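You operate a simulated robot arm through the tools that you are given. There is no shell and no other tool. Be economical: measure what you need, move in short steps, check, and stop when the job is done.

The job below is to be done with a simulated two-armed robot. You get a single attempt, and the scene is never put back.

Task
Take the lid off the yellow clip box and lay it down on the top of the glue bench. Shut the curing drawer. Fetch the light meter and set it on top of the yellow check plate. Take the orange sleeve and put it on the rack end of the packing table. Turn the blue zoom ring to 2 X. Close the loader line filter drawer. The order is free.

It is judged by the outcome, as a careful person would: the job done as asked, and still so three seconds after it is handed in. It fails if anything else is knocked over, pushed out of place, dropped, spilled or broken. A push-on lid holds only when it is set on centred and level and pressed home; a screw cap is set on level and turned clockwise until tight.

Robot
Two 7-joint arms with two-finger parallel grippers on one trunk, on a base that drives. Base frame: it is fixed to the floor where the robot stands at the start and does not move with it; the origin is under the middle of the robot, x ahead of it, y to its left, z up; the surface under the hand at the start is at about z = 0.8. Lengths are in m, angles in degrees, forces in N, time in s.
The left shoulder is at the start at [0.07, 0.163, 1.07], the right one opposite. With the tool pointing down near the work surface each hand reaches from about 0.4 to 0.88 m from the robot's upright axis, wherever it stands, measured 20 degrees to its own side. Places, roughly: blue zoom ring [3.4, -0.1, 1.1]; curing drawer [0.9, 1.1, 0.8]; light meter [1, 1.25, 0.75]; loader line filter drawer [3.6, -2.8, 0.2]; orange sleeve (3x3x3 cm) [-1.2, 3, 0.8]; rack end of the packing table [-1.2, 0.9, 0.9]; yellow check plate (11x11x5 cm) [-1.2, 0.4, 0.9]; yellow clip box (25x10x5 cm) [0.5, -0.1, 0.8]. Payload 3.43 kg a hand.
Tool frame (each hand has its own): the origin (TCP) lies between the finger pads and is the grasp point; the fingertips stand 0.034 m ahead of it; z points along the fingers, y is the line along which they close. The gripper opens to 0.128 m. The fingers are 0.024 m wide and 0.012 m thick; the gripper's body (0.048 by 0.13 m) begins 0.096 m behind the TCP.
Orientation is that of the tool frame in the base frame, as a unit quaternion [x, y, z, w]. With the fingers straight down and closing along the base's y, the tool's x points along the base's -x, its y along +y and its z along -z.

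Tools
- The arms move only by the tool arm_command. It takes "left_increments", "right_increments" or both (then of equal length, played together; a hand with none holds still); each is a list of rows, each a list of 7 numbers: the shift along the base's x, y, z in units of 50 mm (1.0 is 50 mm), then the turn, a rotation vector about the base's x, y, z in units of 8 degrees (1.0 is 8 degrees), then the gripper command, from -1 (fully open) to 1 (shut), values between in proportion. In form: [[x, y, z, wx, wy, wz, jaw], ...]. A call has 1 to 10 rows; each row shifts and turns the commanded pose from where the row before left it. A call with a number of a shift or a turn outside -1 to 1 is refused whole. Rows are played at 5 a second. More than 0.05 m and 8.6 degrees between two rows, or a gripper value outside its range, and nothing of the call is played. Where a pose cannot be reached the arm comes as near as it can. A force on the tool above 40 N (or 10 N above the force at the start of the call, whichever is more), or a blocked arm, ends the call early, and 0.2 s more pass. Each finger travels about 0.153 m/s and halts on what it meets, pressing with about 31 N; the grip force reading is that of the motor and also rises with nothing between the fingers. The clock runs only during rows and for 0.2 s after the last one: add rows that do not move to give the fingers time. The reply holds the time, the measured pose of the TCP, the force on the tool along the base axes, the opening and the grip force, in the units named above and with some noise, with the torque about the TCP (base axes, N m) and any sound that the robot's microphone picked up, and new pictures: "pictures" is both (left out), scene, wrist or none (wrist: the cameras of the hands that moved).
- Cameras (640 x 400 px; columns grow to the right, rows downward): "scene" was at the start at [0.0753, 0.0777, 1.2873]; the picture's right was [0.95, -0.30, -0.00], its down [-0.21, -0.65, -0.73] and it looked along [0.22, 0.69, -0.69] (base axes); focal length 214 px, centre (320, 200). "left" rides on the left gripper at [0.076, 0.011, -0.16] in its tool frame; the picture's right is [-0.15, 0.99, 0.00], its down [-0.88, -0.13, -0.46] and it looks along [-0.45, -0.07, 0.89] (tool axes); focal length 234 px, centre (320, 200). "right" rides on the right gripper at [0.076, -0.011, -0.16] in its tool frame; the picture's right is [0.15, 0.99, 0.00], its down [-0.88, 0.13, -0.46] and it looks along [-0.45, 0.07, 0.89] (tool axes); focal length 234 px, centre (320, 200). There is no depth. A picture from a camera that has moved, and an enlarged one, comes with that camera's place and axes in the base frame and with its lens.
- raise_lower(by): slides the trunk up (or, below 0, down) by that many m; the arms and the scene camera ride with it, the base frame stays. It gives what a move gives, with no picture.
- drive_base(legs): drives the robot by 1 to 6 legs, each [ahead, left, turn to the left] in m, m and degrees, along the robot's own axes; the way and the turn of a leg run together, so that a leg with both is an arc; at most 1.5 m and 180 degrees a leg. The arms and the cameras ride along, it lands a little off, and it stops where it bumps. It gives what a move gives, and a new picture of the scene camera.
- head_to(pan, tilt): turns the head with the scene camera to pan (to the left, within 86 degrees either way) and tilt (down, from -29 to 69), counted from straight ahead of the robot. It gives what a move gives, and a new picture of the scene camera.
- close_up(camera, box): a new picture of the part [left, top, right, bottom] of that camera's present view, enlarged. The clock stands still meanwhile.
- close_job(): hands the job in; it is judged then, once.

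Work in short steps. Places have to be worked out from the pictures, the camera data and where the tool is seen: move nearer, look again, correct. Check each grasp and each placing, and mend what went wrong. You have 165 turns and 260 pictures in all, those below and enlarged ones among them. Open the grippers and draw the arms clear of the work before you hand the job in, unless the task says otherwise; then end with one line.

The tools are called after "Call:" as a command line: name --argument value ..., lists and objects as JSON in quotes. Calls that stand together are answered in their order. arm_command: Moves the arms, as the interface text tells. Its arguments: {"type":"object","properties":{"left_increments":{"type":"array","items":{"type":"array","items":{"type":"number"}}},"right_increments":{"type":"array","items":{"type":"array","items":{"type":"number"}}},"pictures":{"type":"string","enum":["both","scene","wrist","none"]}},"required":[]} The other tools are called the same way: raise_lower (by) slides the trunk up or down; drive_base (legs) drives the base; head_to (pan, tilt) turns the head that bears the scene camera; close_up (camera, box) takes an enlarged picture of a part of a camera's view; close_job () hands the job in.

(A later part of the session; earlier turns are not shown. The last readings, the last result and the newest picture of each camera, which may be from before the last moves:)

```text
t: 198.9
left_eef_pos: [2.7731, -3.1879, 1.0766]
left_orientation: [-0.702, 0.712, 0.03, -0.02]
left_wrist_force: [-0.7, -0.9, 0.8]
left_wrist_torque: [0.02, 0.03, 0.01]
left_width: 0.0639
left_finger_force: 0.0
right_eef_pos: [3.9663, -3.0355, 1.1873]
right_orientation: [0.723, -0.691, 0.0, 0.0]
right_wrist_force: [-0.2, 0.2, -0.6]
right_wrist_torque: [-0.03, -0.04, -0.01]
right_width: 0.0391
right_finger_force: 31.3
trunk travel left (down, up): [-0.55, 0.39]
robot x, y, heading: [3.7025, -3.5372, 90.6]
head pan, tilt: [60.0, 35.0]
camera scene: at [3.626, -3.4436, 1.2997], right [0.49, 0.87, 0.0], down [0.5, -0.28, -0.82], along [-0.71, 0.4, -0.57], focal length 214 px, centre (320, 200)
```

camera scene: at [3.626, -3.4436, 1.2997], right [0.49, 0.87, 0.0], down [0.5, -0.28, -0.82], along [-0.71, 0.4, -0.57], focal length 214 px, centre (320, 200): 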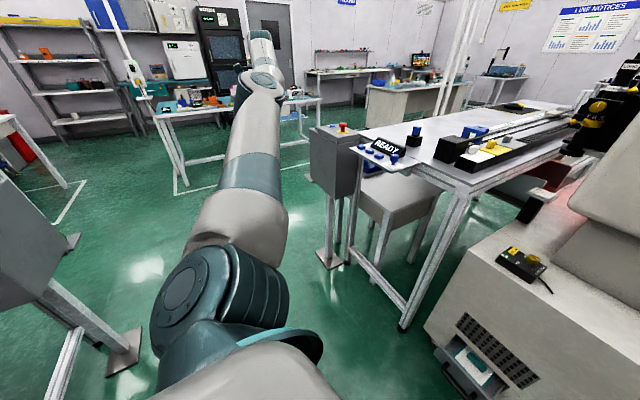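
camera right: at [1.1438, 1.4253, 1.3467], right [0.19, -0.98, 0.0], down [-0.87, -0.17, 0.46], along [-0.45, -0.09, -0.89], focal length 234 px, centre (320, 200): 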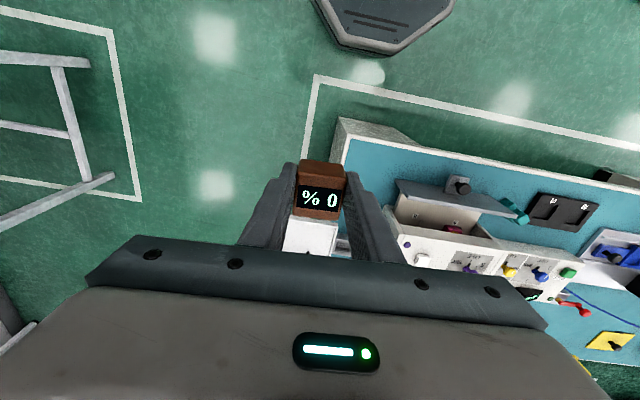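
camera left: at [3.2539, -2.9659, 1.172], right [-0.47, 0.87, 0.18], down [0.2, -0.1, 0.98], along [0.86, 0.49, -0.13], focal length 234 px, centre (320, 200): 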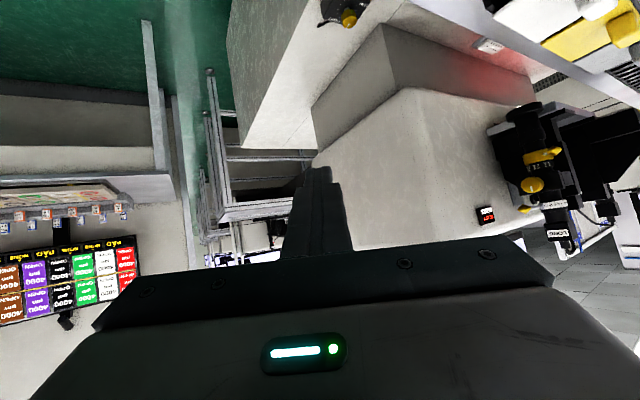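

The arm is nearly straight now. I bring the hand back in via a higher arc to let the elbow fold downward/outward.

Call:
arm_command --left_increments '[[0.3, 0.1, 0.9, 0, 0, 0, 0], [0.3, 0.1, 0.9, 0, 0, 0, 0], [0.3, 0.1, 0.9, 0, 0, 0, 0], [0.5, 0.3, 0.8, 0, 0, 0, 0], [0.6, 0.3, 0.7, 0, 0, 0, 0], [0.8, 0.3, 0.3, 0, 0, 0, 0], [0.8, 0.4, 0, 0, 0, 0, 0], [0.8, 0.4, 0, 0, 0, 0, 0], [0.8, 0.4, 0, 0, 0, 0, 0], [0.8, 0.4, 0, 0, 0, 0, 0]]' --pictures "scene"

```text
t: 201.1
left_eef_pos: [3.0955, -3.0576, 1.2759]
left_orientation: [-0.701, 0.712, 0.03, -0.021]
left_wrist_force: [0.1, -0.5, 0.5]
left_wrist_torque: [-0.02, 0.01, 0.02]
left_width: 0.0639
left_finger_force: 0.1
left hand out of reach, approached as far as the arm can: row 1, 2, 3, 4, 5
right_eef_pos: [3.9683, -3.0354, 1.1869]
right_orientation: [0.722, -0.692, 0.0, 0.002]
right_wrist_force: [0.1, 0.8, -1.0]
right_wrist_torque: [-0.04, 0.04, 0.04]
right_width: 0.0391
right_finger_force: 30.8
trunk travel left (down, up): [-0.55, 0.39]
robot x, y, heading: [3.7028, -3.5385, 90.4]
head pan, tilt: [60.0, 35.0]
camera scene: at [3.6284, -3.4431, 1.2998], right [0.49, 0.87, 0.0], down [0.5, -0.28, -0.82], along [-0.71, 0.4, -0.57], focal length 214 px, centre (320, 200)
```

scene: 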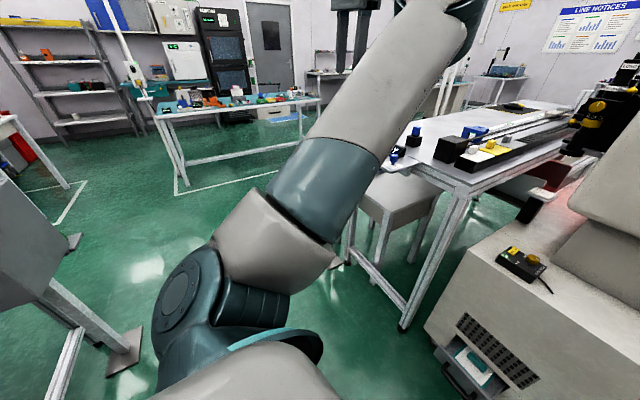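

Rather than fight the elbow, I use the posture it has: turning the robot 30° right puts the drawer within this arm's easy region. First the hand goes back to the earlier reachable spot, slightly nearer.

Call:
arm_command --left_increments '[[0.6, 0.4, -0.5, 0, 0, 0, 1], [0.7, 0.4, -0.5, 0, 0, 0, 1], [0.8, 0.5, -0.5, 0, 0, 0, 1], [0.8, 0.6, -0.5, 0, 0, 0, 1], [0.8, 0.6, -0.5, 0, 0, 0, 1], [0.7, 0.4, -0.5, 0, 0, 0, 1]]' --pictures "none"

Call:
drive_base --legs '[[0, 0, -30]]'

Call:
head_to --pan 25 --tilt 50

```text
refused: row 3 steps farther than a row can; nothing moved
```

```text
t: 202.9
left_eef_pos: [3.4133, -2.8157, 1.2743]
left_orientation: [-0.493, 0.869, 0.035, -0.013]
left_wrist_force: [0.3, 0.0, 0.2]
left_wrist_torque: [0.02, -0.02, -0.02]
left_width: 0.0641
left_finger_force: 0.2
right_eef_pos: [4.1796, -3.2332, 1.1872]
right_orientation: [-0.519, 0.855, 0.0, 0.0]
right_wrist_force: [0.5, 0.3, -0.5]
right_wrist_torque: [-0.05, 0.03, 0.02]
right_width: 0.0391
right_finger_force: 31.2
trunk travel left (down, up): [-0.55, 0.39]
robot x, y, heading: [3.702, -3.5374, 60.6]
head pan, tilt: [60.0, 35.0]
camera scene: at [3.6833, -3.4175, 1.2997], right [0.86, 0.51, 0.0], down [0.29, -0.49, -0.82], along [-0.42, 0.7, -0.57], focal length 214 px, centre (320, 200)
```

scene: 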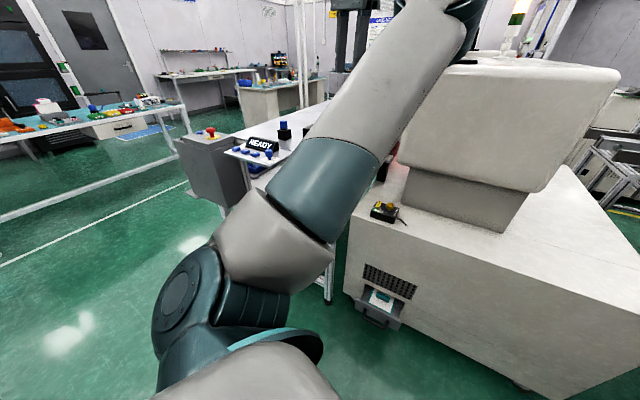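

```text
t: 203.9
left_eef_pos: [3.4137, -2.8147, 1.2756]
left_orientation: [-0.492, 0.87, 0.034, -0.012]
left_wrist_force: [-0.5, -0.2, -1.1]
left_wrist_torque: [0.0, 0.02, 0.02]
left_width: 0.0639
left_finger_force: 0.0
right_eef_pos: [4.1823, -3.2344, 1.1875]
right_orientation: [-0.52, 0.854, 0.0, 0.001]
right_wrist_force: [0.5, 0.5, -1.3]
right_wrist_torque: [0.01, 0.02, 0.0]
right_width: 0.0394
right_finger_force: 31.0
trunk travel left (down, up): [-0.55, 0.39]
robot x, y, heading: [3.7045, -3.5366, 60.5]
head pan, tilt: [25.0, 50.0]
camera scene: at [3.7339, -3.4164, 1.278], right [1.0, -0.08, 0.0], down [-0.06, -0.76, -0.64], along [0.05, 0.64, -0.77], focal length 214 px, centre (320, 200)
```

scene: 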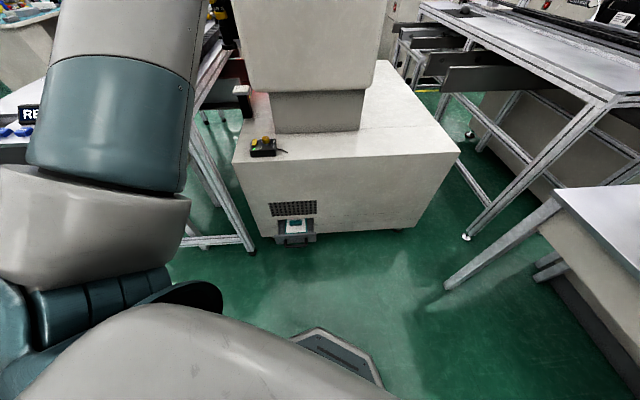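

No harm done. Now I bring the left hand in front of the drawer line, [3.60, −2.93], closed.

Call:
arm_command --left_increments '[[0.62, -0.38, -0.4, 0, 0, 0, 1], [0.62, -0.38, -0.4, 0, 0, 0, 1], [0.62, -0.38, -0.4, 0, 0, 0, 1], [0.62, -0.38, -0.4, 0, 0, 0, 1], [0.62, -0.38, -0.4, 0, 0, 0, 1], [0.62, -0.38, -0.4, 0, 0, 0, 1]]' --pictures "scene"

```text
t: 205.3
left_eef_pos: [3.591, -2.925, 1.1566]
left_orientation: [-0.493, 0.869, 0.034, -0.012]
left_wrist_force: [-0.1, 0.3, -0.5]
left_wrist_torque: [0.01, -0.01, 0.01]
left_width: 0.0002
left_finger_force: 30.8
left hand out of reach, approached as far as the arm can: row 6
right_eef_pos: [4.1831, -3.2342, 1.1875]
right_orientation: [-0.52, 0.854, 0.0, -0.002]
right_wrist_force: [0.4, -0.3, -1.1]
right_wrist_torque: [0.01, 0.02, -0.04]
right_width: 0.0391
right_finger_force: 31.2
trunk travel left (down, up): [-0.55, 0.39]
robot x, y, heading: [3.7041, -3.5356, 60.5]
head pan, tilt: [25.0, 50.0]
camera scene: at [3.7349, -3.4164, 1.278], right [1.0, -0.08, 0.0], down [-0.06, -0.76, -0.64], along [0.05, 0.64, -0.77], focal length 214 px, centre (320, 200)
```

scene: 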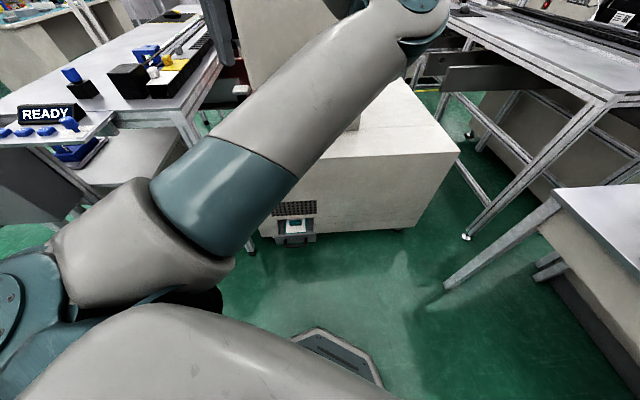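

In place, all clear below. I lower the trunk 0.4 m, then a bit more.

Call:
raise_lower --by -0.4

Call:
raise_lower --by -0.13

Call:
head_to --pan 25 --tilt 40

```text
t: 209.2
left_eef_pos: [3.5904, -2.925, 0.7562]
left_orientation: [-0.494, 0.869, 0.033, -0.012]
left_wrist_force: [0.4, 0.3, 0.0]
left_wrist_torque: [-0.04, 0.0, -0.01]
left_width: 0.0
left_finger_force: 31.0
right_eef_pos: [4.1797, -3.2334, 0.7889]
right_orientation: [-0.519, 0.855, 0.0, 0.0]
right_wrist_force: [-0.1, 0.0, -0.6]
right_wrist_torque: [0.01, -0.02, -0.01]
right_width: 0.039
right_finger_force: 30.8
trunk travel left (down, up): [-0.15, 0.79]
robot x, y, heading: [3.7022, -3.5385, 60.6]
head pan, tilt: [25.0, 50.0]
```

```text
t: 210.8
left_eef_pos: [3.5907, -2.925, 0.6252]
left_orientation: [-0.493, 0.869, 0.033, -0.012]
left_wrist_force: [-0.6, -0.6, 0.1]
left_wrist_torque: [0.01, 0.0, 0.04]
left_width: 0.0
left_finger_force: 31.2
right_eef_pos: [4.1822, -3.2336, 0.6583]
right_orientation: [-0.52, 0.854, 0.0, 0.0]
right_wrist_force: [-0.6, -0.2, -1.5]
right_wrist_torque: [-0.01, -0.02, 0.01]
right_width: 0.0394
right_finger_force: 30.7
trunk travel left (down, up): [-0.02, 0.92]
robot x, y, heading: [3.7027, -3.5375, 60.9]
head pan, tilt: [25.0, 50.0]
```

```text
t: 211.5
left_eef_pos: [3.5906, -2.9249, 0.6255]
left_orientation: [-0.493, 0.869, 0.033, -0.012]
left_wrist_force: [0.2, -0.6, -0.3]
left_wrist_torque: [0.01, -0.01, 0.01]
left_width: 0.0
left_finger_force: 31.2
right_eef_pos: [4.1807, -3.2329, 0.6574]
right_orientation: [-0.52, 0.854, -0.001, -0.001]
right_wrist_force: [0.2, -0.1, -0.6]
right_wrist_torque: [0.01, -0.01, -0.01]
right_width: 0.039
right_finger_force: 31.3
trunk travel left (down, up): [-0.02, 0.92]
robot x, y, heading: [3.7054, -3.5335, 60.4]
head pan, tilt: [25.0, 40.0]
camera scene: at [3.7345, -3.4086, 0.7621], right [1.0, -0.08, 0.0], down [-0.05, -0.64, -0.77], along [0.06, 0.76, -0.64], focal length 214 px, centre (320, 200)
```

scene: 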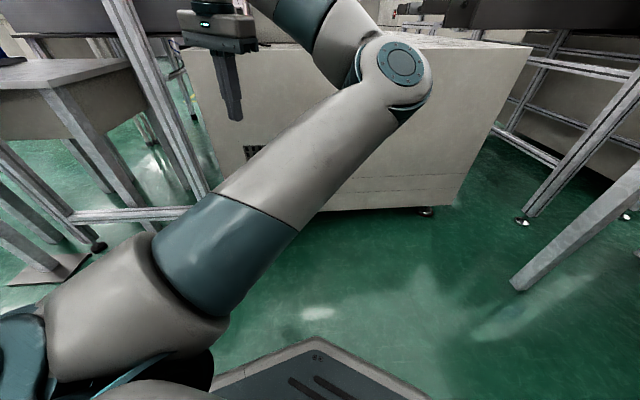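

I lower the left hand to z≈0.28 in front of the drawer.

Call:
arm_command --left_increments '[[0.1, 0, -0.85, 0, 0, 0, 1], [0.1, 0, -0.85, 0, 0, 0, 1], [0.1, 0, -0.85, 0, 0, 0, 1], [0.1, 0, -0.85, 0, 0, 0, 1], [0.1, 0, -0.85, 0, 0, 0, 1], [0.1, 0, -0.85, 0, 0, 0, 1], [0.1, 0, -0.85, 0, 0, 0, 1], [0.1, 0, -0.85, 0, 0, 0, 1]]'

```text
t: 213.3
left_eef_pos: [3.5967, -2.9026, 0.288]
left_orientation: [-0.493, 0.869, 0.033, -0.011]
left_wrist_force: [0.4, -0.6, 0.4]
left_wrist_torque: [0.0, 0.01, 0.01]
left_width: 0.0001
left_finger_force: 31.4
left hand out of reach, approached as far as the arm can: row 1, 2, 3, 4, 5, 6, 7
right_eef_pos: [4.1808, -3.2327, 0.657]
right_orientation: [-0.519, 0.855, -0.001, 0.001]
right_wrist_force: [0.5, -0.2, -0.4]
right_wrist_torque: [-0.02, 0.02, 0.01]
right_width: 0.0388
right_finger_force: 31.3
trunk travel left (down, up): [-0.02, 0.92]
robot x, y, heading: [3.6979, -3.5353, 60.7]
head pan, tilt: [25.0, 40.0]
camera scene: at [3.7345, -3.4087, 0.7622], right [1.0, -0.08, 0.0], down [-0.05, -0.64, -0.77], along [0.06, 0.76, -0.64], focal length 214 px, centre (320, 200)
camera left: at [3.5572, -2.9691, 0.4469], right [-0.77, 0.63, 0.07], down [0.59, 0.67, 0.46], along [0.24, 0.4, -0.89], focal length 234 px, centre (320, 200)
```

scene: 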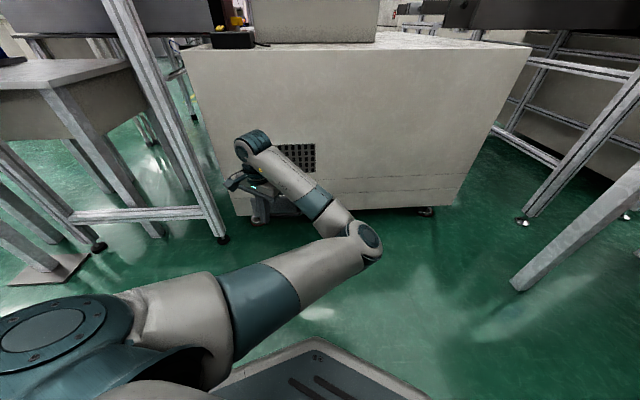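
left: 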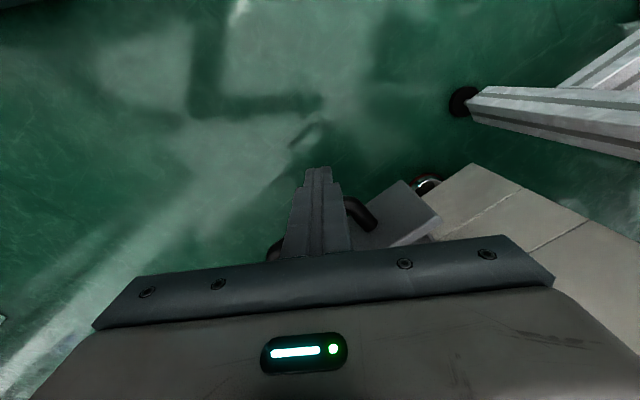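

The handle and panel (front y≈−2.80) are just beyond the fingers. I centre a bit more, lower 2 cm and push toward +y in small steps.

Call:
arm_command --left_increments '[[0.3, 0, -0.2, 0, 0, 0, 1], [0.3, 0, -0.2, 0, 0, 0, 1], [0, 0.4, 0, 0, 0, 0, 1], [0, 0.4, 0, 0, 0, 0, 1], [0, 0.4, 0, 0, 0, 0, 1], [0, 0.3, 0, 0, 0, 0, 1]]'

```text
t: 214.7
left_eef_pos: [3.6116, -2.8138, 0.2638]
left_orientation: [-0.493, 0.869, 0.035, -0.013]
left_wrist_force: [-0.9, 0.0, -0.5]
left_wrist_torque: [-0.05, -0.02, 0.04]
left_width: 0.0
left_finger_force: 31.1
left hand out of reach, approached as far as the arm can: row 1, 2
right_eef_pos: [4.1802, -3.2335, 0.6566]
right_orientation: [-0.52, 0.854, 0.0, -0.001]
right_wrist_force: [0.2, -0.5, -0.3]
right_wrist_torque: [0.0, 0.01, 0.01]
right_width: 0.039
right_finger_force: 31.0
trunk travel left (down, up): [-0.02, 0.92]
robot x, y, heading: [3.7025, -3.5379, 60.6]
head pan, tilt: [25.0, 40.0]
camera scene: at [3.7345, -3.4086, 0.7621], right [1.0, -0.08, 0.0], down [-0.05, -0.64, -0.77], along [0.06, 0.76, -0.64], focal length 214 px, centre (320, 200)
camera left: at [3.5734, -2.8802, 0.424], right [-0.77, 0.63, 0.07], down [0.59, 0.67, 0.46], along [0.24, 0.39, -0.89], focal length 234 px, centre (320, 200)
```

scene: 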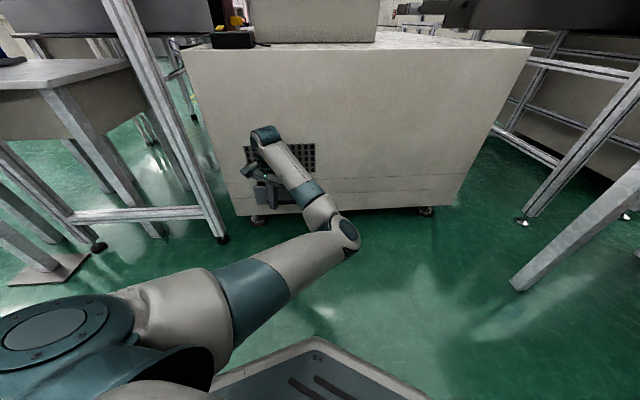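
left: 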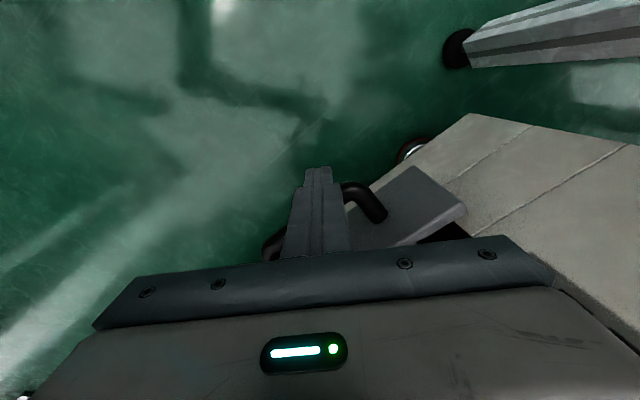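

Contact made and moving. The gripper body would meet the cabinet before the drawer is home, so I tilt the fingers ~24° forward and then continue.

Call:
arm_command --left_increments '[[0, -0.3, 0.1, 1, 0, 0, 1], [0, -0.3, 0.1, 1, 0, 0, 1], [0, 0, 0, 1, 0, 0, 1], [0, 0.4, 0, 0, 0, 0, 1], [0, 0.4, 0, 0, 0, 0, 1], [0, 0.4, 0, 0, 0, 0, 1]]'

```text
t: 216.1
left_eef_pos: [3.6137, -2.7865, 0.2749]
left_orientation: [-0.483, 0.844, 0.213, 0.092]
left_wrist_force: [3.7, -10.9, 8.5]
left_wrist_torque: [-0.14, -0.2, -0.22]
left_width: 0.0
left_finger_force: 31.0
right_eef_pos: [4.1811, -3.2346, 0.6588]
right_orientation: [-0.518, 0.855, -0.001, 0.0]
right_wrist_force: [-0.3, -0.7, -0.1]
right_wrist_torque: [-0.02, 0.05, 0.02]
right_width: 0.0392
right_finger_force: 31.1
trunk travel left (down, up): [-0.02, 0.92]
robot x, y, heading: [3.7003, -3.537, 60.4]
head pan, tilt: [25.0, 40.0]
camera scene: at [3.7348, -3.4097, 0.7624], right [1.0, -0.08, 0.0], down [-0.05, -0.64, -0.77], along [0.06, 0.76, -0.64], focal length 214 px, centre (320, 200)
camera left: at [3.5748, -2.9104, 0.3933], right [-0.77, 0.55, 0.32], down [0.59, 0.42, 0.69], along [0.24, 0.72, -0.65], focal length 234 px, centre (320, 200)
```

scene: 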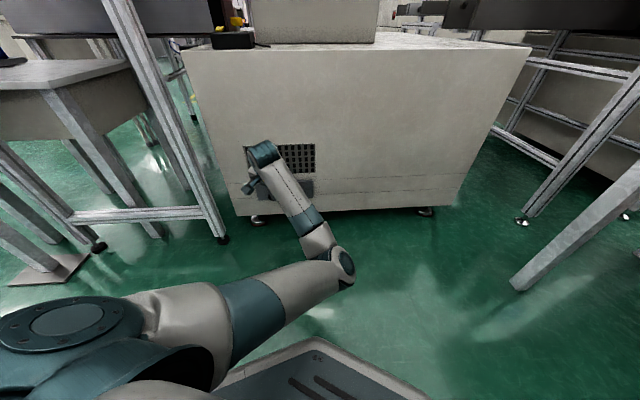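
left: 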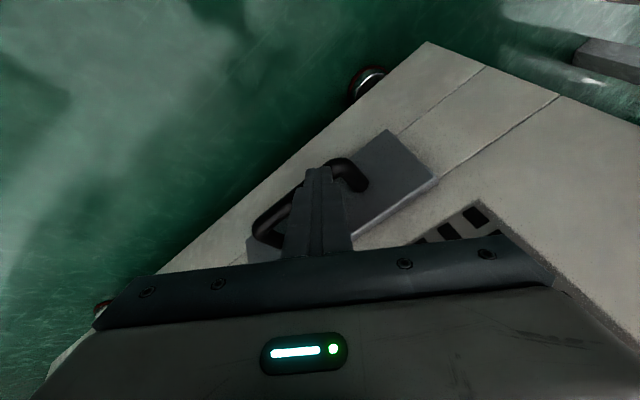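

It looks nearly flush; I press a little further to be sure it is home.

Call:
arm_command --left_increments '[[0, 0.2, 0, 0, 0, 0, 1], [0, 0.2, 0, 0, 0, 0, 1], [0, 0.2, 0, 0, 0, 0, 1], [0, 0.2, 0, 0, 0, 0, 1]]' --pictures "wrist"

Call:
close_up --camera "left" --box '[230, 90, 470, 240]'

```text
t: 216.4
left_eef_pos: [3.6148, -2.7859, 0.2747]
left_orientation: [-0.484, 0.844, 0.21, 0.091]
left_wrist_force: [-0.4, -10.9, 11.6]
left_wrist_torque: [-0.11, -0.17, -0.12]
left_width: 0.0003
left_finger_force: 31.1
right_eef_pos: [4.1816, -3.2358, 0.658]
right_orientation: [-0.519, 0.855, 0.001, 0.0]
right_wrist_force: [-0.3, 0.4, -0.6]
right_wrist_torque: [0.01, -0.01, 0.01]
right_width: 0.0392
right_finger_force: 30.9
trunk travel left (down, up): [-0.02, 0.92]
robot x, y, heading: [3.7035, -3.5369, 60.6]
head pan, tilt: [25.0, 40.0]
stopped in row 1 (left hand): the force on the tool passed its limit at 50 N (the readings are from after the stop); the commanded pose is now the measured one
camera left: at [3.5747, -2.9094, 0.3941], right [-0.77, 0.55, 0.32], down [0.59, 0.43, 0.69], along [0.24, 0.72, -0.65], focal length 234 px, centre (320, 200)
```

left: 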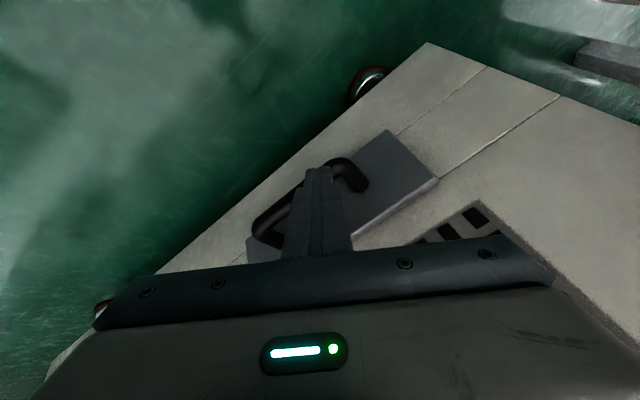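

```text
2.67 times, centred on (350, 165) of left
camera zoom: at [3.5747, -2.9094, 0.3941], right [-0.77, 0.55, 0.32], down [0.59, 0.43, 0.69], along [0.24, 0.72, -0.65], focal length 624 px, centre (240, 293)
```

zoom: 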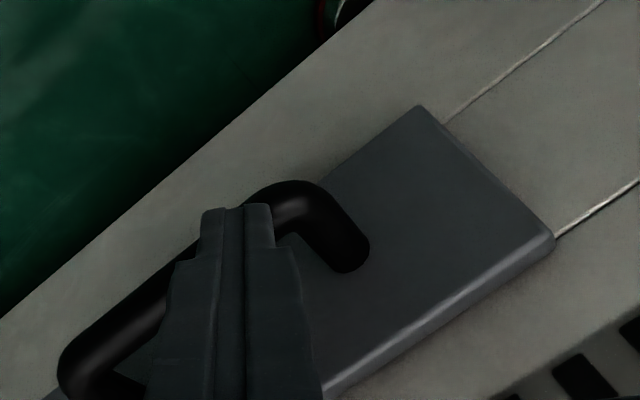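

Home: the panel sits against the cabinet face (50 N stop). I withdraw straight up first (clear of the handle), then back.

Call:
arm_command --left_increments '[[0, -0.1, 0.5, 0, 0, 0, 1], [0, -0.1, 0.7, 0, 0, 0, 1], [0, -0.3, 0.8, 0, 0, 0, 1], [0, -0.7, 0.6, 0, 0, 0, 1], [0, -0.8, 0.5, -1, 0, 0, 1], [0, -0.5, 0.8, -1, 0, 0, 1], [0, 0, 0.9, -1, 0, 0, 1], [0, 0, 0.9, 0, 0, 0, 1]]' --pictures "scene"

Call:
close_up --camera "scene" --box '[220, 120, 380, 230]'

```text
t: 218.2
left_eef_pos: [3.5948, -2.8966, 0.5565]
left_orientation: [-0.492, 0.87, 0.028, -0.014]
left_wrist_force: [-0.5, 0.2, -0.2]
left_wrist_torque: [-0.04, 0.03, 0.01]
left_width: 0.0001
left_finger_force: 30.9
left hand out of reach, approached as far as the arm can: row 5, 6
right_eef_pos: [4.1829, -3.2341, 0.6575]
right_orientation: [-0.518, 0.855, 0.001, 0.0]
right_wrist_force: [1.1, -0.6, -1.0]
right_wrist_torque: [-0.03, 0.02, -0.03]
right_width: 0.039
right_finger_force: 30.4
trunk travel left (down, up): [-0.02, 0.92]
robot x, y, heading: [3.7028, -3.535, 60.7]
head pan, tilt: [25.0, 40.0]
camera scene: at [3.7347, -3.4091, 0.7621], right [1.0, -0.08, 0.0], down [-0.05, -0.64, -0.77], along [0.06, 0.76, -0.64], focal length 214 px, centre (320, 200)
```

scene: 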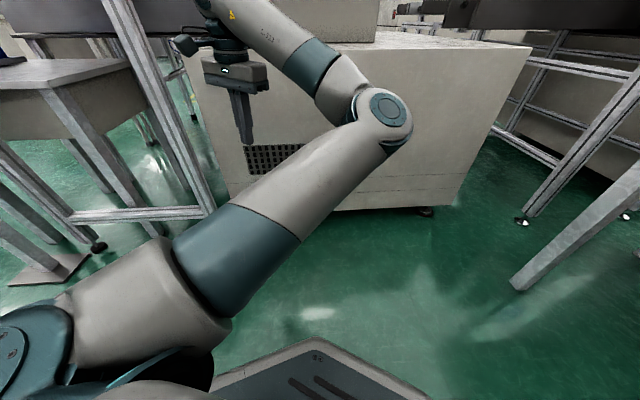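

```text
3.64 times, centred on (300, 175) of scene
camera zoom: at [3.7347, -3.4091, 0.7621], right [1.0, -0.08, 0.0], down [-0.05, -0.64, -0.77], along [0.06, 0.76, -0.64], focal length 780 px, centre (393, 291)
```

zoom: 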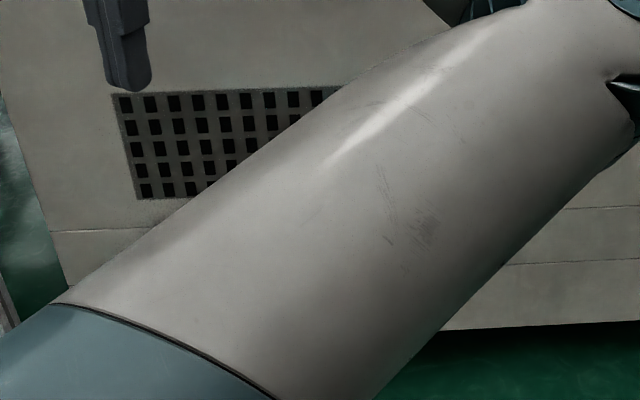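

I check the drawer from the left wrist camera.

Call:
close_up --camera "left" --box '[200, 0, 640, 275]'

Call:
raise_lower --by 0.4

Call:
raise_lower --by 0.13

Call:
head_to --pan 25 --tilt 50

```text
1.45 times, centred on (420, 138) of left
camera zoom: at [3.5555, -2.9613, 0.7179], right [-0.77, 0.63, 0.06], down [0.59, 0.67, 0.45], along [0.24, 0.38, -0.89], focal length 341 px, centre (174, 291)
```

zoom: 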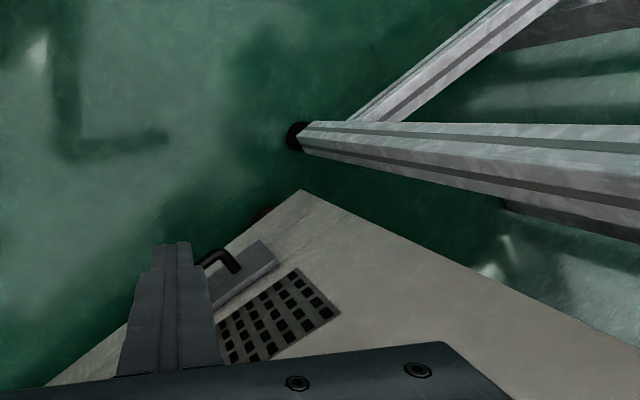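

```text
t: 222.0
left_eef_pos: [3.5951, -2.8973, 0.9573]
left_orientation: [-0.493, 0.869, 0.029, -0.013]
left_wrist_force: [-0.1, -0.3, -0.8]
left_wrist_torque: [-0.01, -0.02, 0.0]
left_width: 0.0
left_finger_force: 31.3
right_eef_pos: [4.1807, -3.2343, 1.0574]
right_orientation: [-0.519, 0.855, 0.0, -0.001]
right_wrist_force: [0.4, -0.9, -0.5]
right_wrist_torque: [-0.01, -0.04, 0.02]
right_width: 0.0392
right_finger_force: 31.6
trunk travel left (down, up): [-0.42, 0.52]
robot x, y, heading: [3.6994, -3.5375, 60.6]
head pan, tilt: [25.0, 40.0]
```

```text
t: 223.6
left_eef_pos: [3.5951, -2.897, 1.0877]
left_orientation: [-0.493, 0.87, 0.028, -0.013]
left_wrist_force: [0.3, 0.5, 0.3]
left_wrist_torque: [-0.02, -0.01, 0.02]
left_width: 0.0
left_finger_force: 30.3
right_eef_pos: [4.1807, -3.2344, 1.188]
right_orientation: [-0.519, 0.855, -0.001, 0.0]
right_wrist_force: [0.4, 0.1, -1.1]
right_wrist_torque: [-0.02, 0.02, 0.01]
right_width: 0.039
right_finger_force: 30.9
trunk travel left (down, up): [-0.55, 0.39]
robot x, y, heading: [3.6991, -3.5386, 60.6]
head pan, tilt: [25.0, 40.0]
```

```text
t: 224.3
left_eef_pos: [3.5946, -2.8963, 1.0863]
left_orientation: [-0.493, 0.869, 0.029, -0.013]
left_wrist_force: [-0.6, -0.3, 0.2]
left_wrist_torque: [-0.04, 0.03, 0.0]
left_width: 0.0
left_finger_force: 30.9
right_eef_pos: [4.182, -3.2336, 1.1879]
right_orientation: [-0.518, 0.855, 0.0, 0.0]
right_wrist_force: [0.0, -0.8, -0.3]
right_wrist_torque: [-0.04, 0.01, 0.02]
right_width: 0.0392
right_finger_force: 30.8
trunk travel left (down, up): [-0.55, 0.39]
robot x, y, heading: [3.7061, -3.5367, 60.6]
head pan, tilt: [25.0, 50.0]
camera scene: at [3.7342, -3.4169, 1.278], right [1.0, -0.08, 0.0], down [-0.06, -0.76, -0.64], along [0.05, 0.64, -0.77], focal length 214 px, centre (320, 200)
```

scene: 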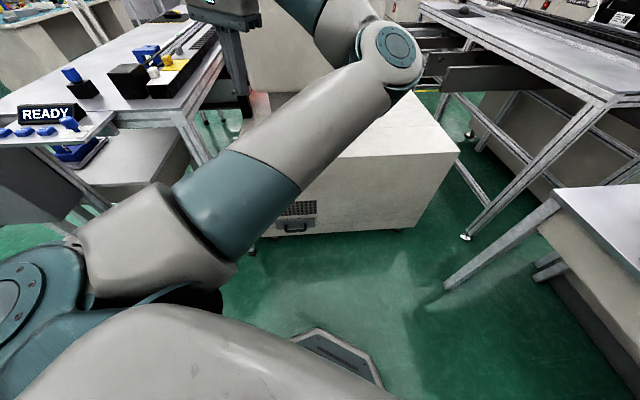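

The drawer is closed flush. Now I leave: turn back to heading 0, reverse out to the aisle, then turn to +y.

Call:
drive_base --legs '[[0, 0, -60.6], [-1.0, 0, 0], [-0.8, 0, 0]]'

Call:
drive_base --legs '[[0, 0.6, 0], [0, 0, 90]]'

Call:
head_to --pan 25 --tilt 25

```text
t: 236.1
left_eef_pos: [2.3964, -3.1407, 1.0873]
left_orientation: [0.012, 0.999, 0.031, 0.004]
left_wrist_force: [-1.1, 0.1, -0.7]
left_wrist_torque: [0.01, 0.0, 0.0]
left_width: 0.0001
left_finger_force: 31.1
right_eef_pos: [2.3931, -3.8175, 1.1879]
right_orientation: [-0.019, 1.0, 0.0, 0.0]
right_wrist_force: [-0.4, -0.2, -1.3]
right_wrist_torque: [0.04, 0.02, 0.0]
right_width: 0.0393
right_finger_force: 31.2
trunk travel left (down, up): [-0.55, 0.39]
robot x, y, heading: [1.891, -3.5504, 0.3]
head pan, tilt: [25.0, 50.0]
camera scene: at [2.0142, -3.5196, 1.278], right [0.43, -0.9, 0.0], down [-0.69, -0.33, -0.64], along [0.58, 0.27, -0.77], focal length 214 px, centre (320, 200)
```

scene: 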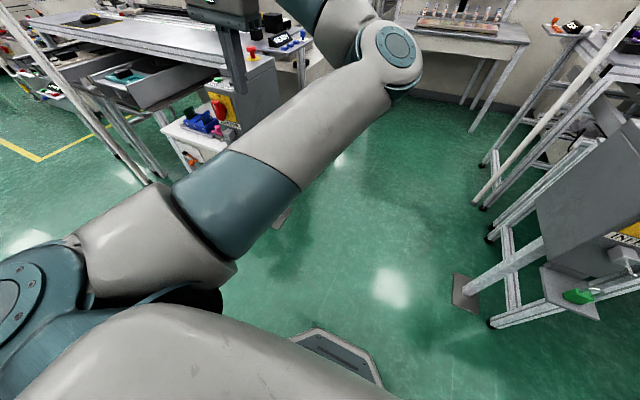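

```text
t: 243.2
left_eef_pos: [1.4923, -2.4494, 1.0862]
left_orientation: [-0.692, 0.721, 0.024, -0.019]
left_wrist_force: [-0.6, -0.5, -0.6]
left_wrist_torque: [0.01, 0.02, 0.01]
left_width: 0.0
left_finger_force: 31.1
right_eef_pos: [2.1687, -2.4643, 1.1877]
right_orientation: [0.714, -0.7, 0.001, 0.001]
right_wrist_force: [-0.2, 0.2, -0.6]
right_wrist_torque: [0.01, -0.02, 0.03]
right_width: 0.039
right_finger_force: 31.4
trunk travel left (down, up): [-0.55, 0.39]
robot x, y, heading: [1.8956, -2.9591, 89.2]
head pan, tilt: [25.0, 50.0]
camera scene: at [1.8633, -2.8394, 1.2779], right [0.91, 0.41, 0.0], down [0.32, -0.7, -0.64], along [-0.26, 0.59, -0.77], focal length 214 px, centre (320, 200)
```

scene: 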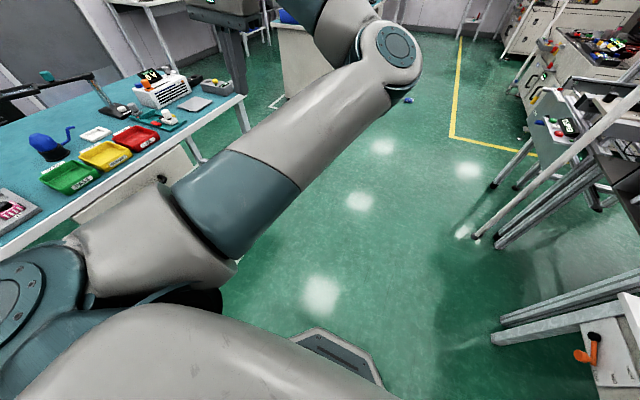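

```text
t: 244.1
left_eef_pos: [1.493, -2.4485, 1.087]
left_orientation: [-0.692, 0.721, 0.025, -0.02]
left_wrist_force: [0.9, 0.1, 0.1]
left_wrist_torque: [0.02, 0.0, 0.01]
left_width: 0.0002
left_finger_force: 31.2
right_eef_pos: [2.169, -2.4642, 1.1868]
right_orientation: [0.714, -0.7, 0.0, 0.0]
right_wrist_force: [0.5, -0.1, -0.4]
right_wrist_torque: [-0.02, -0.04, 0.03]
right_width: 0.0391
right_finger_force: 30.9
trunk travel left (down, up): [-0.55, 0.39]
robot x, y, heading: [1.8912, -2.9596, 89.2]
head pan, tilt: [25.0, 25.0]
camera scene: at [1.8572, -2.8256, 1.3154], right [0.91, 0.41, 0.0], down [0.17, -0.39, -0.91], along [-0.37, 0.83, -0.42], focal length 214 px, centre (320, 200)
```

scene: 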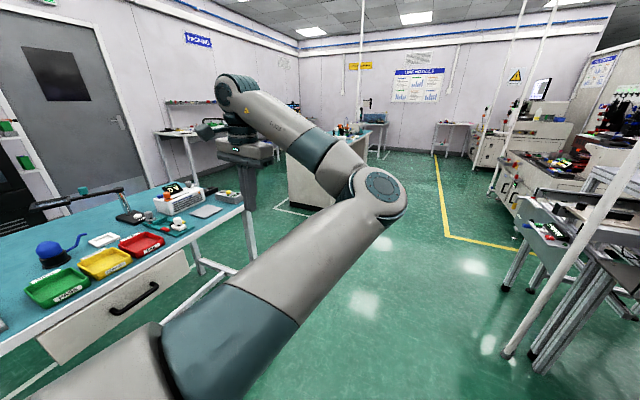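

In the open aisle I try to restore the left arm's normal posture: stretch it forward pointing ahead, then re-fold.

Call:
arm_command --left_increments '[[0.2, 0.6, 0.1, 1, 0, 0, 1], [0.2, 0.6, 0.1, 1, 0, 0, 1], [0.2, 0.6, 0.1, 1, 0, 0, 1], [0.2, 0.6, 0.1, 1, 0, 0, 1], [0.2, 0.6, 0.1, 1, 0, 0, 1], [0.2, 0.6, 0.1, 1, 0, 0, 1], [0.2, 0.6, 0.1, 1, 0, 0, 1], [0.2, 0.6, 0.1, 1, 0, 0, 1], [0.2, 0.6, 0.1, 1, 0, 0, 1], [0.2, 0.6, 0.1, 1, 0, 0, 1]]' --pictures "scene"

```text
t: 246.3
left_eef_pos: [1.5821, -2.1451, 1.1378]
left_orientation: [0.543, -0.535, -0.482, -0.431]
left_wrist_force: [0.8, -0.1, 0.4]
left_wrist_torque: [-0.03, -0.02, -0.03]
left_width: 0.0
left_finger_force: 30.7
left hand out of reach, approached as far as the arm can: row 2, 3
right_eef_pos: [2.1684, -2.4633, 1.1872]
right_orientation: [0.714, -0.7, 0.0, 0.0]
right_wrist_force: [0.5, -0.3, -1.0]
right_wrist_torque: [-0.03, 0.01, 0.02]
right_width: 0.039
right_finger_force: 31.2
trunk travel left (down, up): [-0.55, 0.39]
robot x, y, heading: [1.8932, -2.9586, 89.3]
head pan, tilt: [25.0, 25.0]
camera scene: at [1.8568, -2.8247, 1.3154], right [0.91, 0.41, 0.0], down [0.17, -0.39, -0.91], along [-0.37, 0.83, -0.42], focal length 214 px, centre (320, 200)
```

scene: 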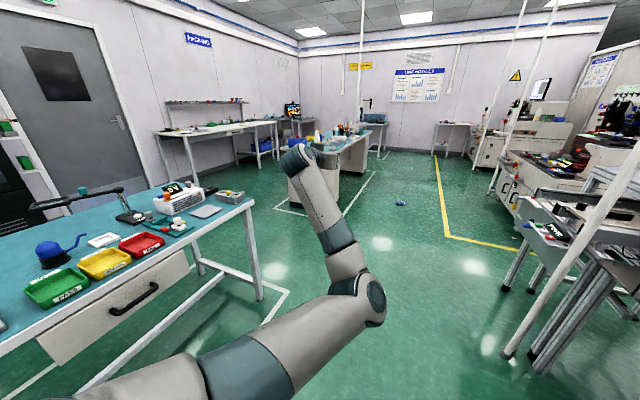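

Call:
arm_command --left_increments '[[-0.5, 0.5, 0, 0, 0, 0.5, 1], [-0.5, 0.5, 0, 0, 0, 0.5, 1], [-0.5, 0.5, 0, 0, 0, 0.5, 1], [-0.5, 0.5, 0, 0, 0, 0.5, 1], [-0.5, 0.5, 0, 0, 0, 0.5, 1], [-0.5, 0.5, 0, 0, 0, 0.5, 1]]' --pictures "scene"

```text
t: 247.7
left_eef_pos: [1.4319, -1.9958, 1.1371]
left_orientation: [0.643, -0.411, -0.561, -0.32]
left_wrist_force: [-0.6, 0.3, -0.5]
left_wrist_torque: [0.04, 0.01, 0.01]
left_width: 0.0
left_finger_force: 31.3
right_eef_pos: [2.1683, -2.4633, 1.1872]
right_orientation: [0.715, -0.699, 0.0, 0.0]
right_wrist_force: [-0.1, 0.6, 0.3]
right_wrist_torque: [-0.02, 0.0, -0.01]
right_width: 0.039
right_finger_force: 31.0
trunk travel left (down, up): [-0.55, 0.39]
robot x, y, heading: [1.8933, -2.9584, 89.3]
head pan, tilt: [25.0, 25.0]
camera scene: at [1.8565, -2.8252, 1.3153], right [0.91, 0.41, 0.0], down [0.17, -0.39, -0.91], along [-0.37, 0.83, -0.42], focal length 214 px, centre (320, 200)
```

scene: 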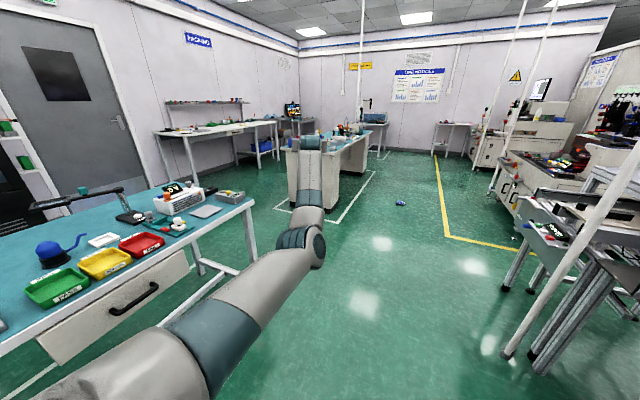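

Call:
arm_command --left_increments '[[-0.25, 0.8, 0, 0, 0, 0, 1], [-0.25, 0.8, 0, 0, 0, 0, 1], [-0.2, 0.6, 0.4, 0, 0, 0, 1], [0, -0.4, 0.5, -0.95, -0.3, 0, 1], [0, -0.4, 0.5, -0.95, -0.3, 0, 1], [0, -0.5, 0.4, -0.95, -0.3, 0, 1], [0.1, -0.6, 0.2, -0.95, -0.3, 0, 1], [0.1, -0.6, 0, -0.95, -0.3, 0, 1], [0.1, -0.6, -0.2, -0.95, -0.3, 0, 1], [0.1, -0.6, -0.3, -0.95, -0.3, 0, 1]]' --pictures "scene"

```text
t: 249.9
left_eef_pos: [1.4372, -2.1306, 1.1884]
left_orientation: [0.79, -0.57, -0.218, -0.053]
left_wrist_force: [1.1, 0.0, -0.8]
left_wrist_torque: [0.01, 0.02, 0.01]
left_width: 0.0001
left_finger_force: 30.9
left hand out of reach, approached as far as the arm can: row 2, 3, 6, 8
right_eef_pos: [2.1686, -2.4644, 1.1873]
right_orientation: [0.714, -0.7, 0.001, 0.001]
right_wrist_force: [-0.2, -0.6, -0.8]
right_wrist_torque: [0.0, 0.02, 0.0]
right_width: 0.0392
right_finger_force: 31.0
trunk travel left (down, up): [-0.55, 0.39]
robot x, y, heading: [1.8954, -2.9582, 89.5]
head pan, tilt: [25.0, 25.0]
camera scene: at [1.857, -2.8255, 1.3154], right [0.91, 0.41, 0.0], down [0.17, -0.39, -0.91], along [-0.37, 0.83, -0.42], focal length 214 px, centre (320, 200)
```

scene: 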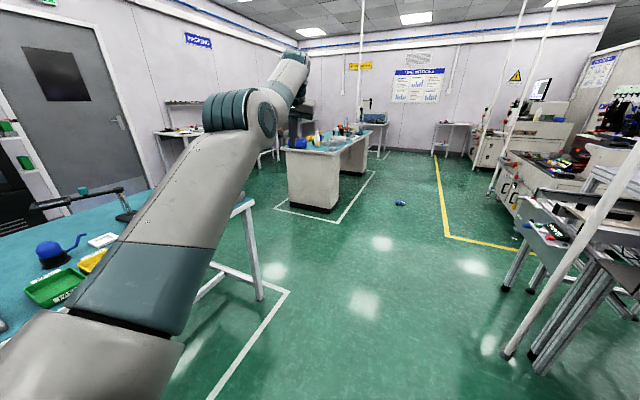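

The elbow is back on the left. I finish pointing the hand down and fold in to the usual tuck.

Call:
arm_command --left_increments '[[0.3, -0.7, 0, -0.95, -0.3, 0, 1], [0.4, -0.8, 0, -0.95, -0.3, 0, 1], [0.5, -0.8, 0, -0.95, -0.3, 0, 1], [0.5, -0.8, 0, 0, 0, 0.8, 1], [0.5, -0.8, 0, 0, 0, 0.8, 1], [0.5, -0.8, 0, 0, 0, 0.8, 1], [0.5, -0.8, 0, 0, 0, 0, 1], [0.2, -0.8, 0, 0, 0, 0, 1]]' --pictures "scene"

```text
t: 251.7
left_eef_pos: [1.549, -2.3205, 1.2247]
left_orientation: [0.866, -0.489, -0.089, 0.047]
left_wrist_force: [-0.8, -0.8, 1.2]
left_wrist_torque: [0.07, -0.09, -0.02]
left_width: 0.0004
left_finger_force: 30.8
left hand out of reach, approached as far as the arm can: row 2, 3, 4, 5, 6
right_eef_pos: [2.1647, -2.4678, 1.1896]
right_orientation: [0.715, -0.699, 0.0, -0.003]
right_wrist_force: [-0.2, -1.1, 0.1]
right_wrist_torque: [0.06, 0.01, 0.0]
right_width: 0.0392
right_finger_force: 30.9
trunk travel left (down, up): [-0.55, 0.39]
robot x, y, heading: [1.8957, -2.9602, 89.2]
head pan, tilt: [25.0, 25.0]
camera scene: at [1.8538, -2.8297, 1.3159], right [0.91, 0.41, 0.0], down [0.18, -0.38, -0.91], along [-0.37, 0.83, -0.42], focal length 214 px, centre (320, 200)
```

scene: 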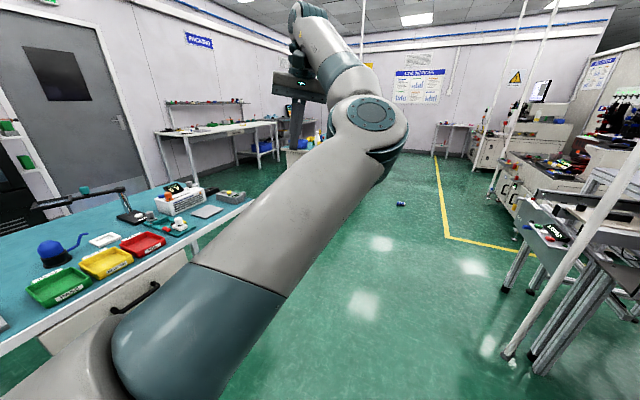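

The elbow insists on this side; the right hand can do the rest, so I just pull the left hand in and high for clearance.

Call:
arm_command --left_increments '[[-0.3, -0.6, 0.4, 0, 0, 0, 1], [-0.3, -0.6, 0.4, 0, 0, 0, 1], [-0.3, -0.6, 0.3, 0, 0, 0, 1], [-0.3, -0.6, 0.3, 0, 0, 0, 1]]' --pictures "none"

Call:
drive_base --legs '[[1.45, 0, 0], [0, 0, 90]]'

Call:
head_to --pan 0 --tilt 25

```text
t: 252.7
left_eef_pos: [1.4915, -2.4391, 1.2947]
left_orientation: [0.867, -0.488, -0.09, 0.047]
left_wrist_force: [-0.4, -0.9, -0.9]
left_wrist_torque: [0.02, -0.02, 0.03]
left_width: 0.0
left_finger_force: 30.9
right_eef_pos: [2.1677, -2.4665, 1.188]
right_orientation: [0.715, -0.699, 0.001, 0.0]
right_wrist_force: [0.1, 0.0, 0.0]
right_wrist_torque: [0.04, 0.0, 0.01]
right_width: 0.039
right_finger_force: 30.9
trunk travel left (down, up): [-0.55, 0.39]
robot x, y, heading: [1.8934, -2.9581, 89.2]
head pan, tilt: [25.0, 25.0]
```

```text
t: 263.7
left_eef_pos: [1.381, -1.9182, 1.2923]
left_orientation: [0.957, 0.273, -0.03, 0.098]
left_wrist_force: [-0.2, -0.4, -0.3]
left_wrist_torque: [-0.03, 0.0, 0.04]
left_width: 0.0
left_finger_force: 30.9
right_eef_pos: [1.4031, -1.2419, 1.1875]
right_orientation: [1.0, 0.017, 0.0, 0.0]
right_wrist_force: [0.0, 0.0, -1.2]
right_wrist_torque: [0.01, -0.02, -0.03]
right_width: 0.0389
right_finger_force: 31.1
trunk travel left (down, up): [-0.55, 0.39]
robot x, y, heading: [1.9018, -1.506, 180.2]
head pan, tilt: [25.0, 25.0]
camera scene: at [1.7674, -1.5506, 1.3154], right [-0.42, 0.91, 0.0], down [0.38, 0.18, -0.91], along [-0.82, -0.38, -0.42], focal length 214 px, centre (320, 200)
```

scene: 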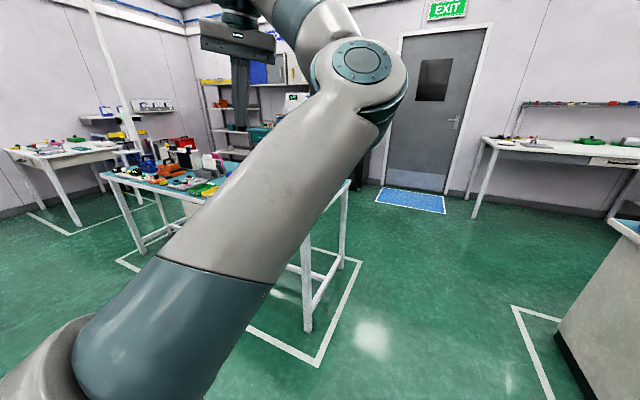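

```text
t: 264.6
left_eef_pos: [1.3841, -1.9179, 1.2938]
left_orientation: [0.957, 0.273, -0.03, 0.098]
left_wrist_force: [-0.6, 0.0, 0.2]
left_wrist_torque: [-0.01, -0.02, 0.01]
left_width: 0.0
left_finger_force: 30.8
right_eef_pos: [1.4032, -1.2408, 1.1875]
right_orientation: [1.0, 0.017, -0.001, 0.0]
right_wrist_force: [0.0, 0.0, -0.3]
right_wrist_torque: [0.01, -0.01, 0.0]
right_width: 0.0392
right_finger_force: 30.6
trunk travel left (down, up): [-0.55, 0.39]
robot x, y, heading: [1.9043, -1.5118, 180.0]
head pan, tilt: [0.0, 25.0]
camera scene: at [1.7588, -1.5116, 1.3154], right [0.0, 1.0, 0.0], down [0.42, 0.0, -0.91], along [-0.91, 0.0, -0.42], focal length 214 px, centre (320, 200)
```

scene: 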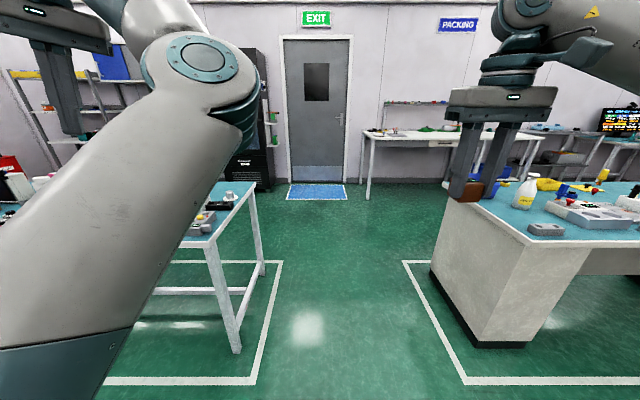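

The corridor along y≈−1.35 is clear. I drive through to x≈−0.35, then turn to +y.

Call:
drive_base --legs '[[1.2, -0.15, 0], [1.05, 0, 0], [0, 0, -90], [0.7, 0, 0]]'

Call:
head_to --pan 55 --tilt 25

```text
t: 283.0
left_eef_pos: [-0.73, -0.1114, 1.293]
left_orientation: [0.867, -0.488, -0.09, 0.048]
left_wrist_force: [-0.3, -0.6, -0.2]
left_wrist_torque: [-0.03, 0.02, 0.05]
left_width: 0.0002
left_finger_force: 30.8
right_eef_pos: [-0.0558, -0.1398, 1.1877]
right_orientation: [0.714, -0.7, -0.001, 0.0]
right_wrist_force: [0.9, 0.7, -1.5]
right_wrist_torque: [0.02, 0.01, 0.03]
right_width: 0.0388
right_finger_force: 31.3
trunk travel left (down, up): [-0.55, 0.39]
robot x, y, heading: [-0.3306, -0.632, 89.4]
head pan, tilt: [0.0, 25.0]
camera scene: at [-0.3279, -0.4929, 1.3154], right [1.0, -0.01, 0.0], down [-0.01, -0.42, -0.91], along [0.01, 0.91, -0.42], focal length 214 px, centre (320, 200)
```

scene: 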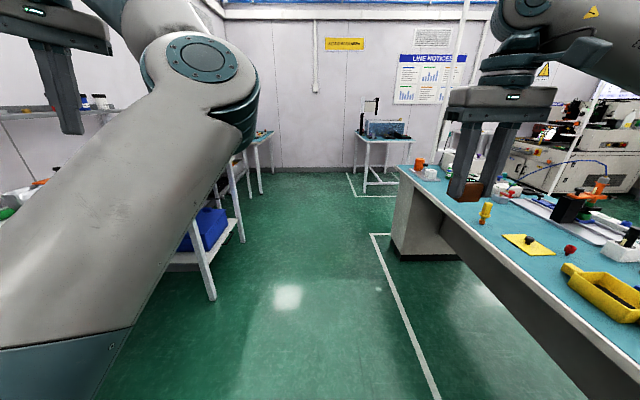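

```text
t: 284.2
left_eef_pos: [-0.7311, -0.11, 1.2934]
left_orientation: [0.867, -0.488, -0.09, 0.047]
left_wrist_force: [0.4, 0.0, 0.5]
left_wrist_torque: [0.02, 0.01, 0.01]
left_width: 0.0
left_finger_force: 31.0
right_eef_pos: [-0.056, -0.14, 1.1867]
right_orientation: [0.715, -0.699, 0.0, 0.0]
right_wrist_force: [0.6, 0.9, -0.6]
right_wrist_torque: [-0.01, 0.0, -0.02]
right_width: 0.0391
right_finger_force: 31.0
trunk travel left (down, up): [-0.55, 0.39]
robot x, y, heading: [-0.3286, -0.6323, 89.1]
head pan, tilt: [55.0, 25.0]
camera scene: at [-0.4038, -0.5313, 1.3155], right [0.58, 0.81, 0.0], down [0.34, -0.25, -0.91], along [-0.74, 0.53, -0.42], focal length 214 px, centre (320, 200)
```

scene: 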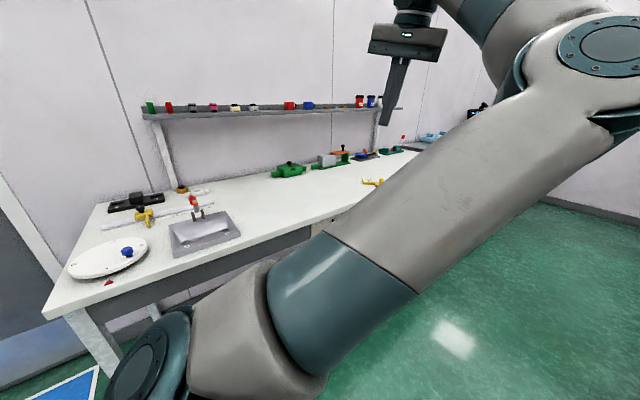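

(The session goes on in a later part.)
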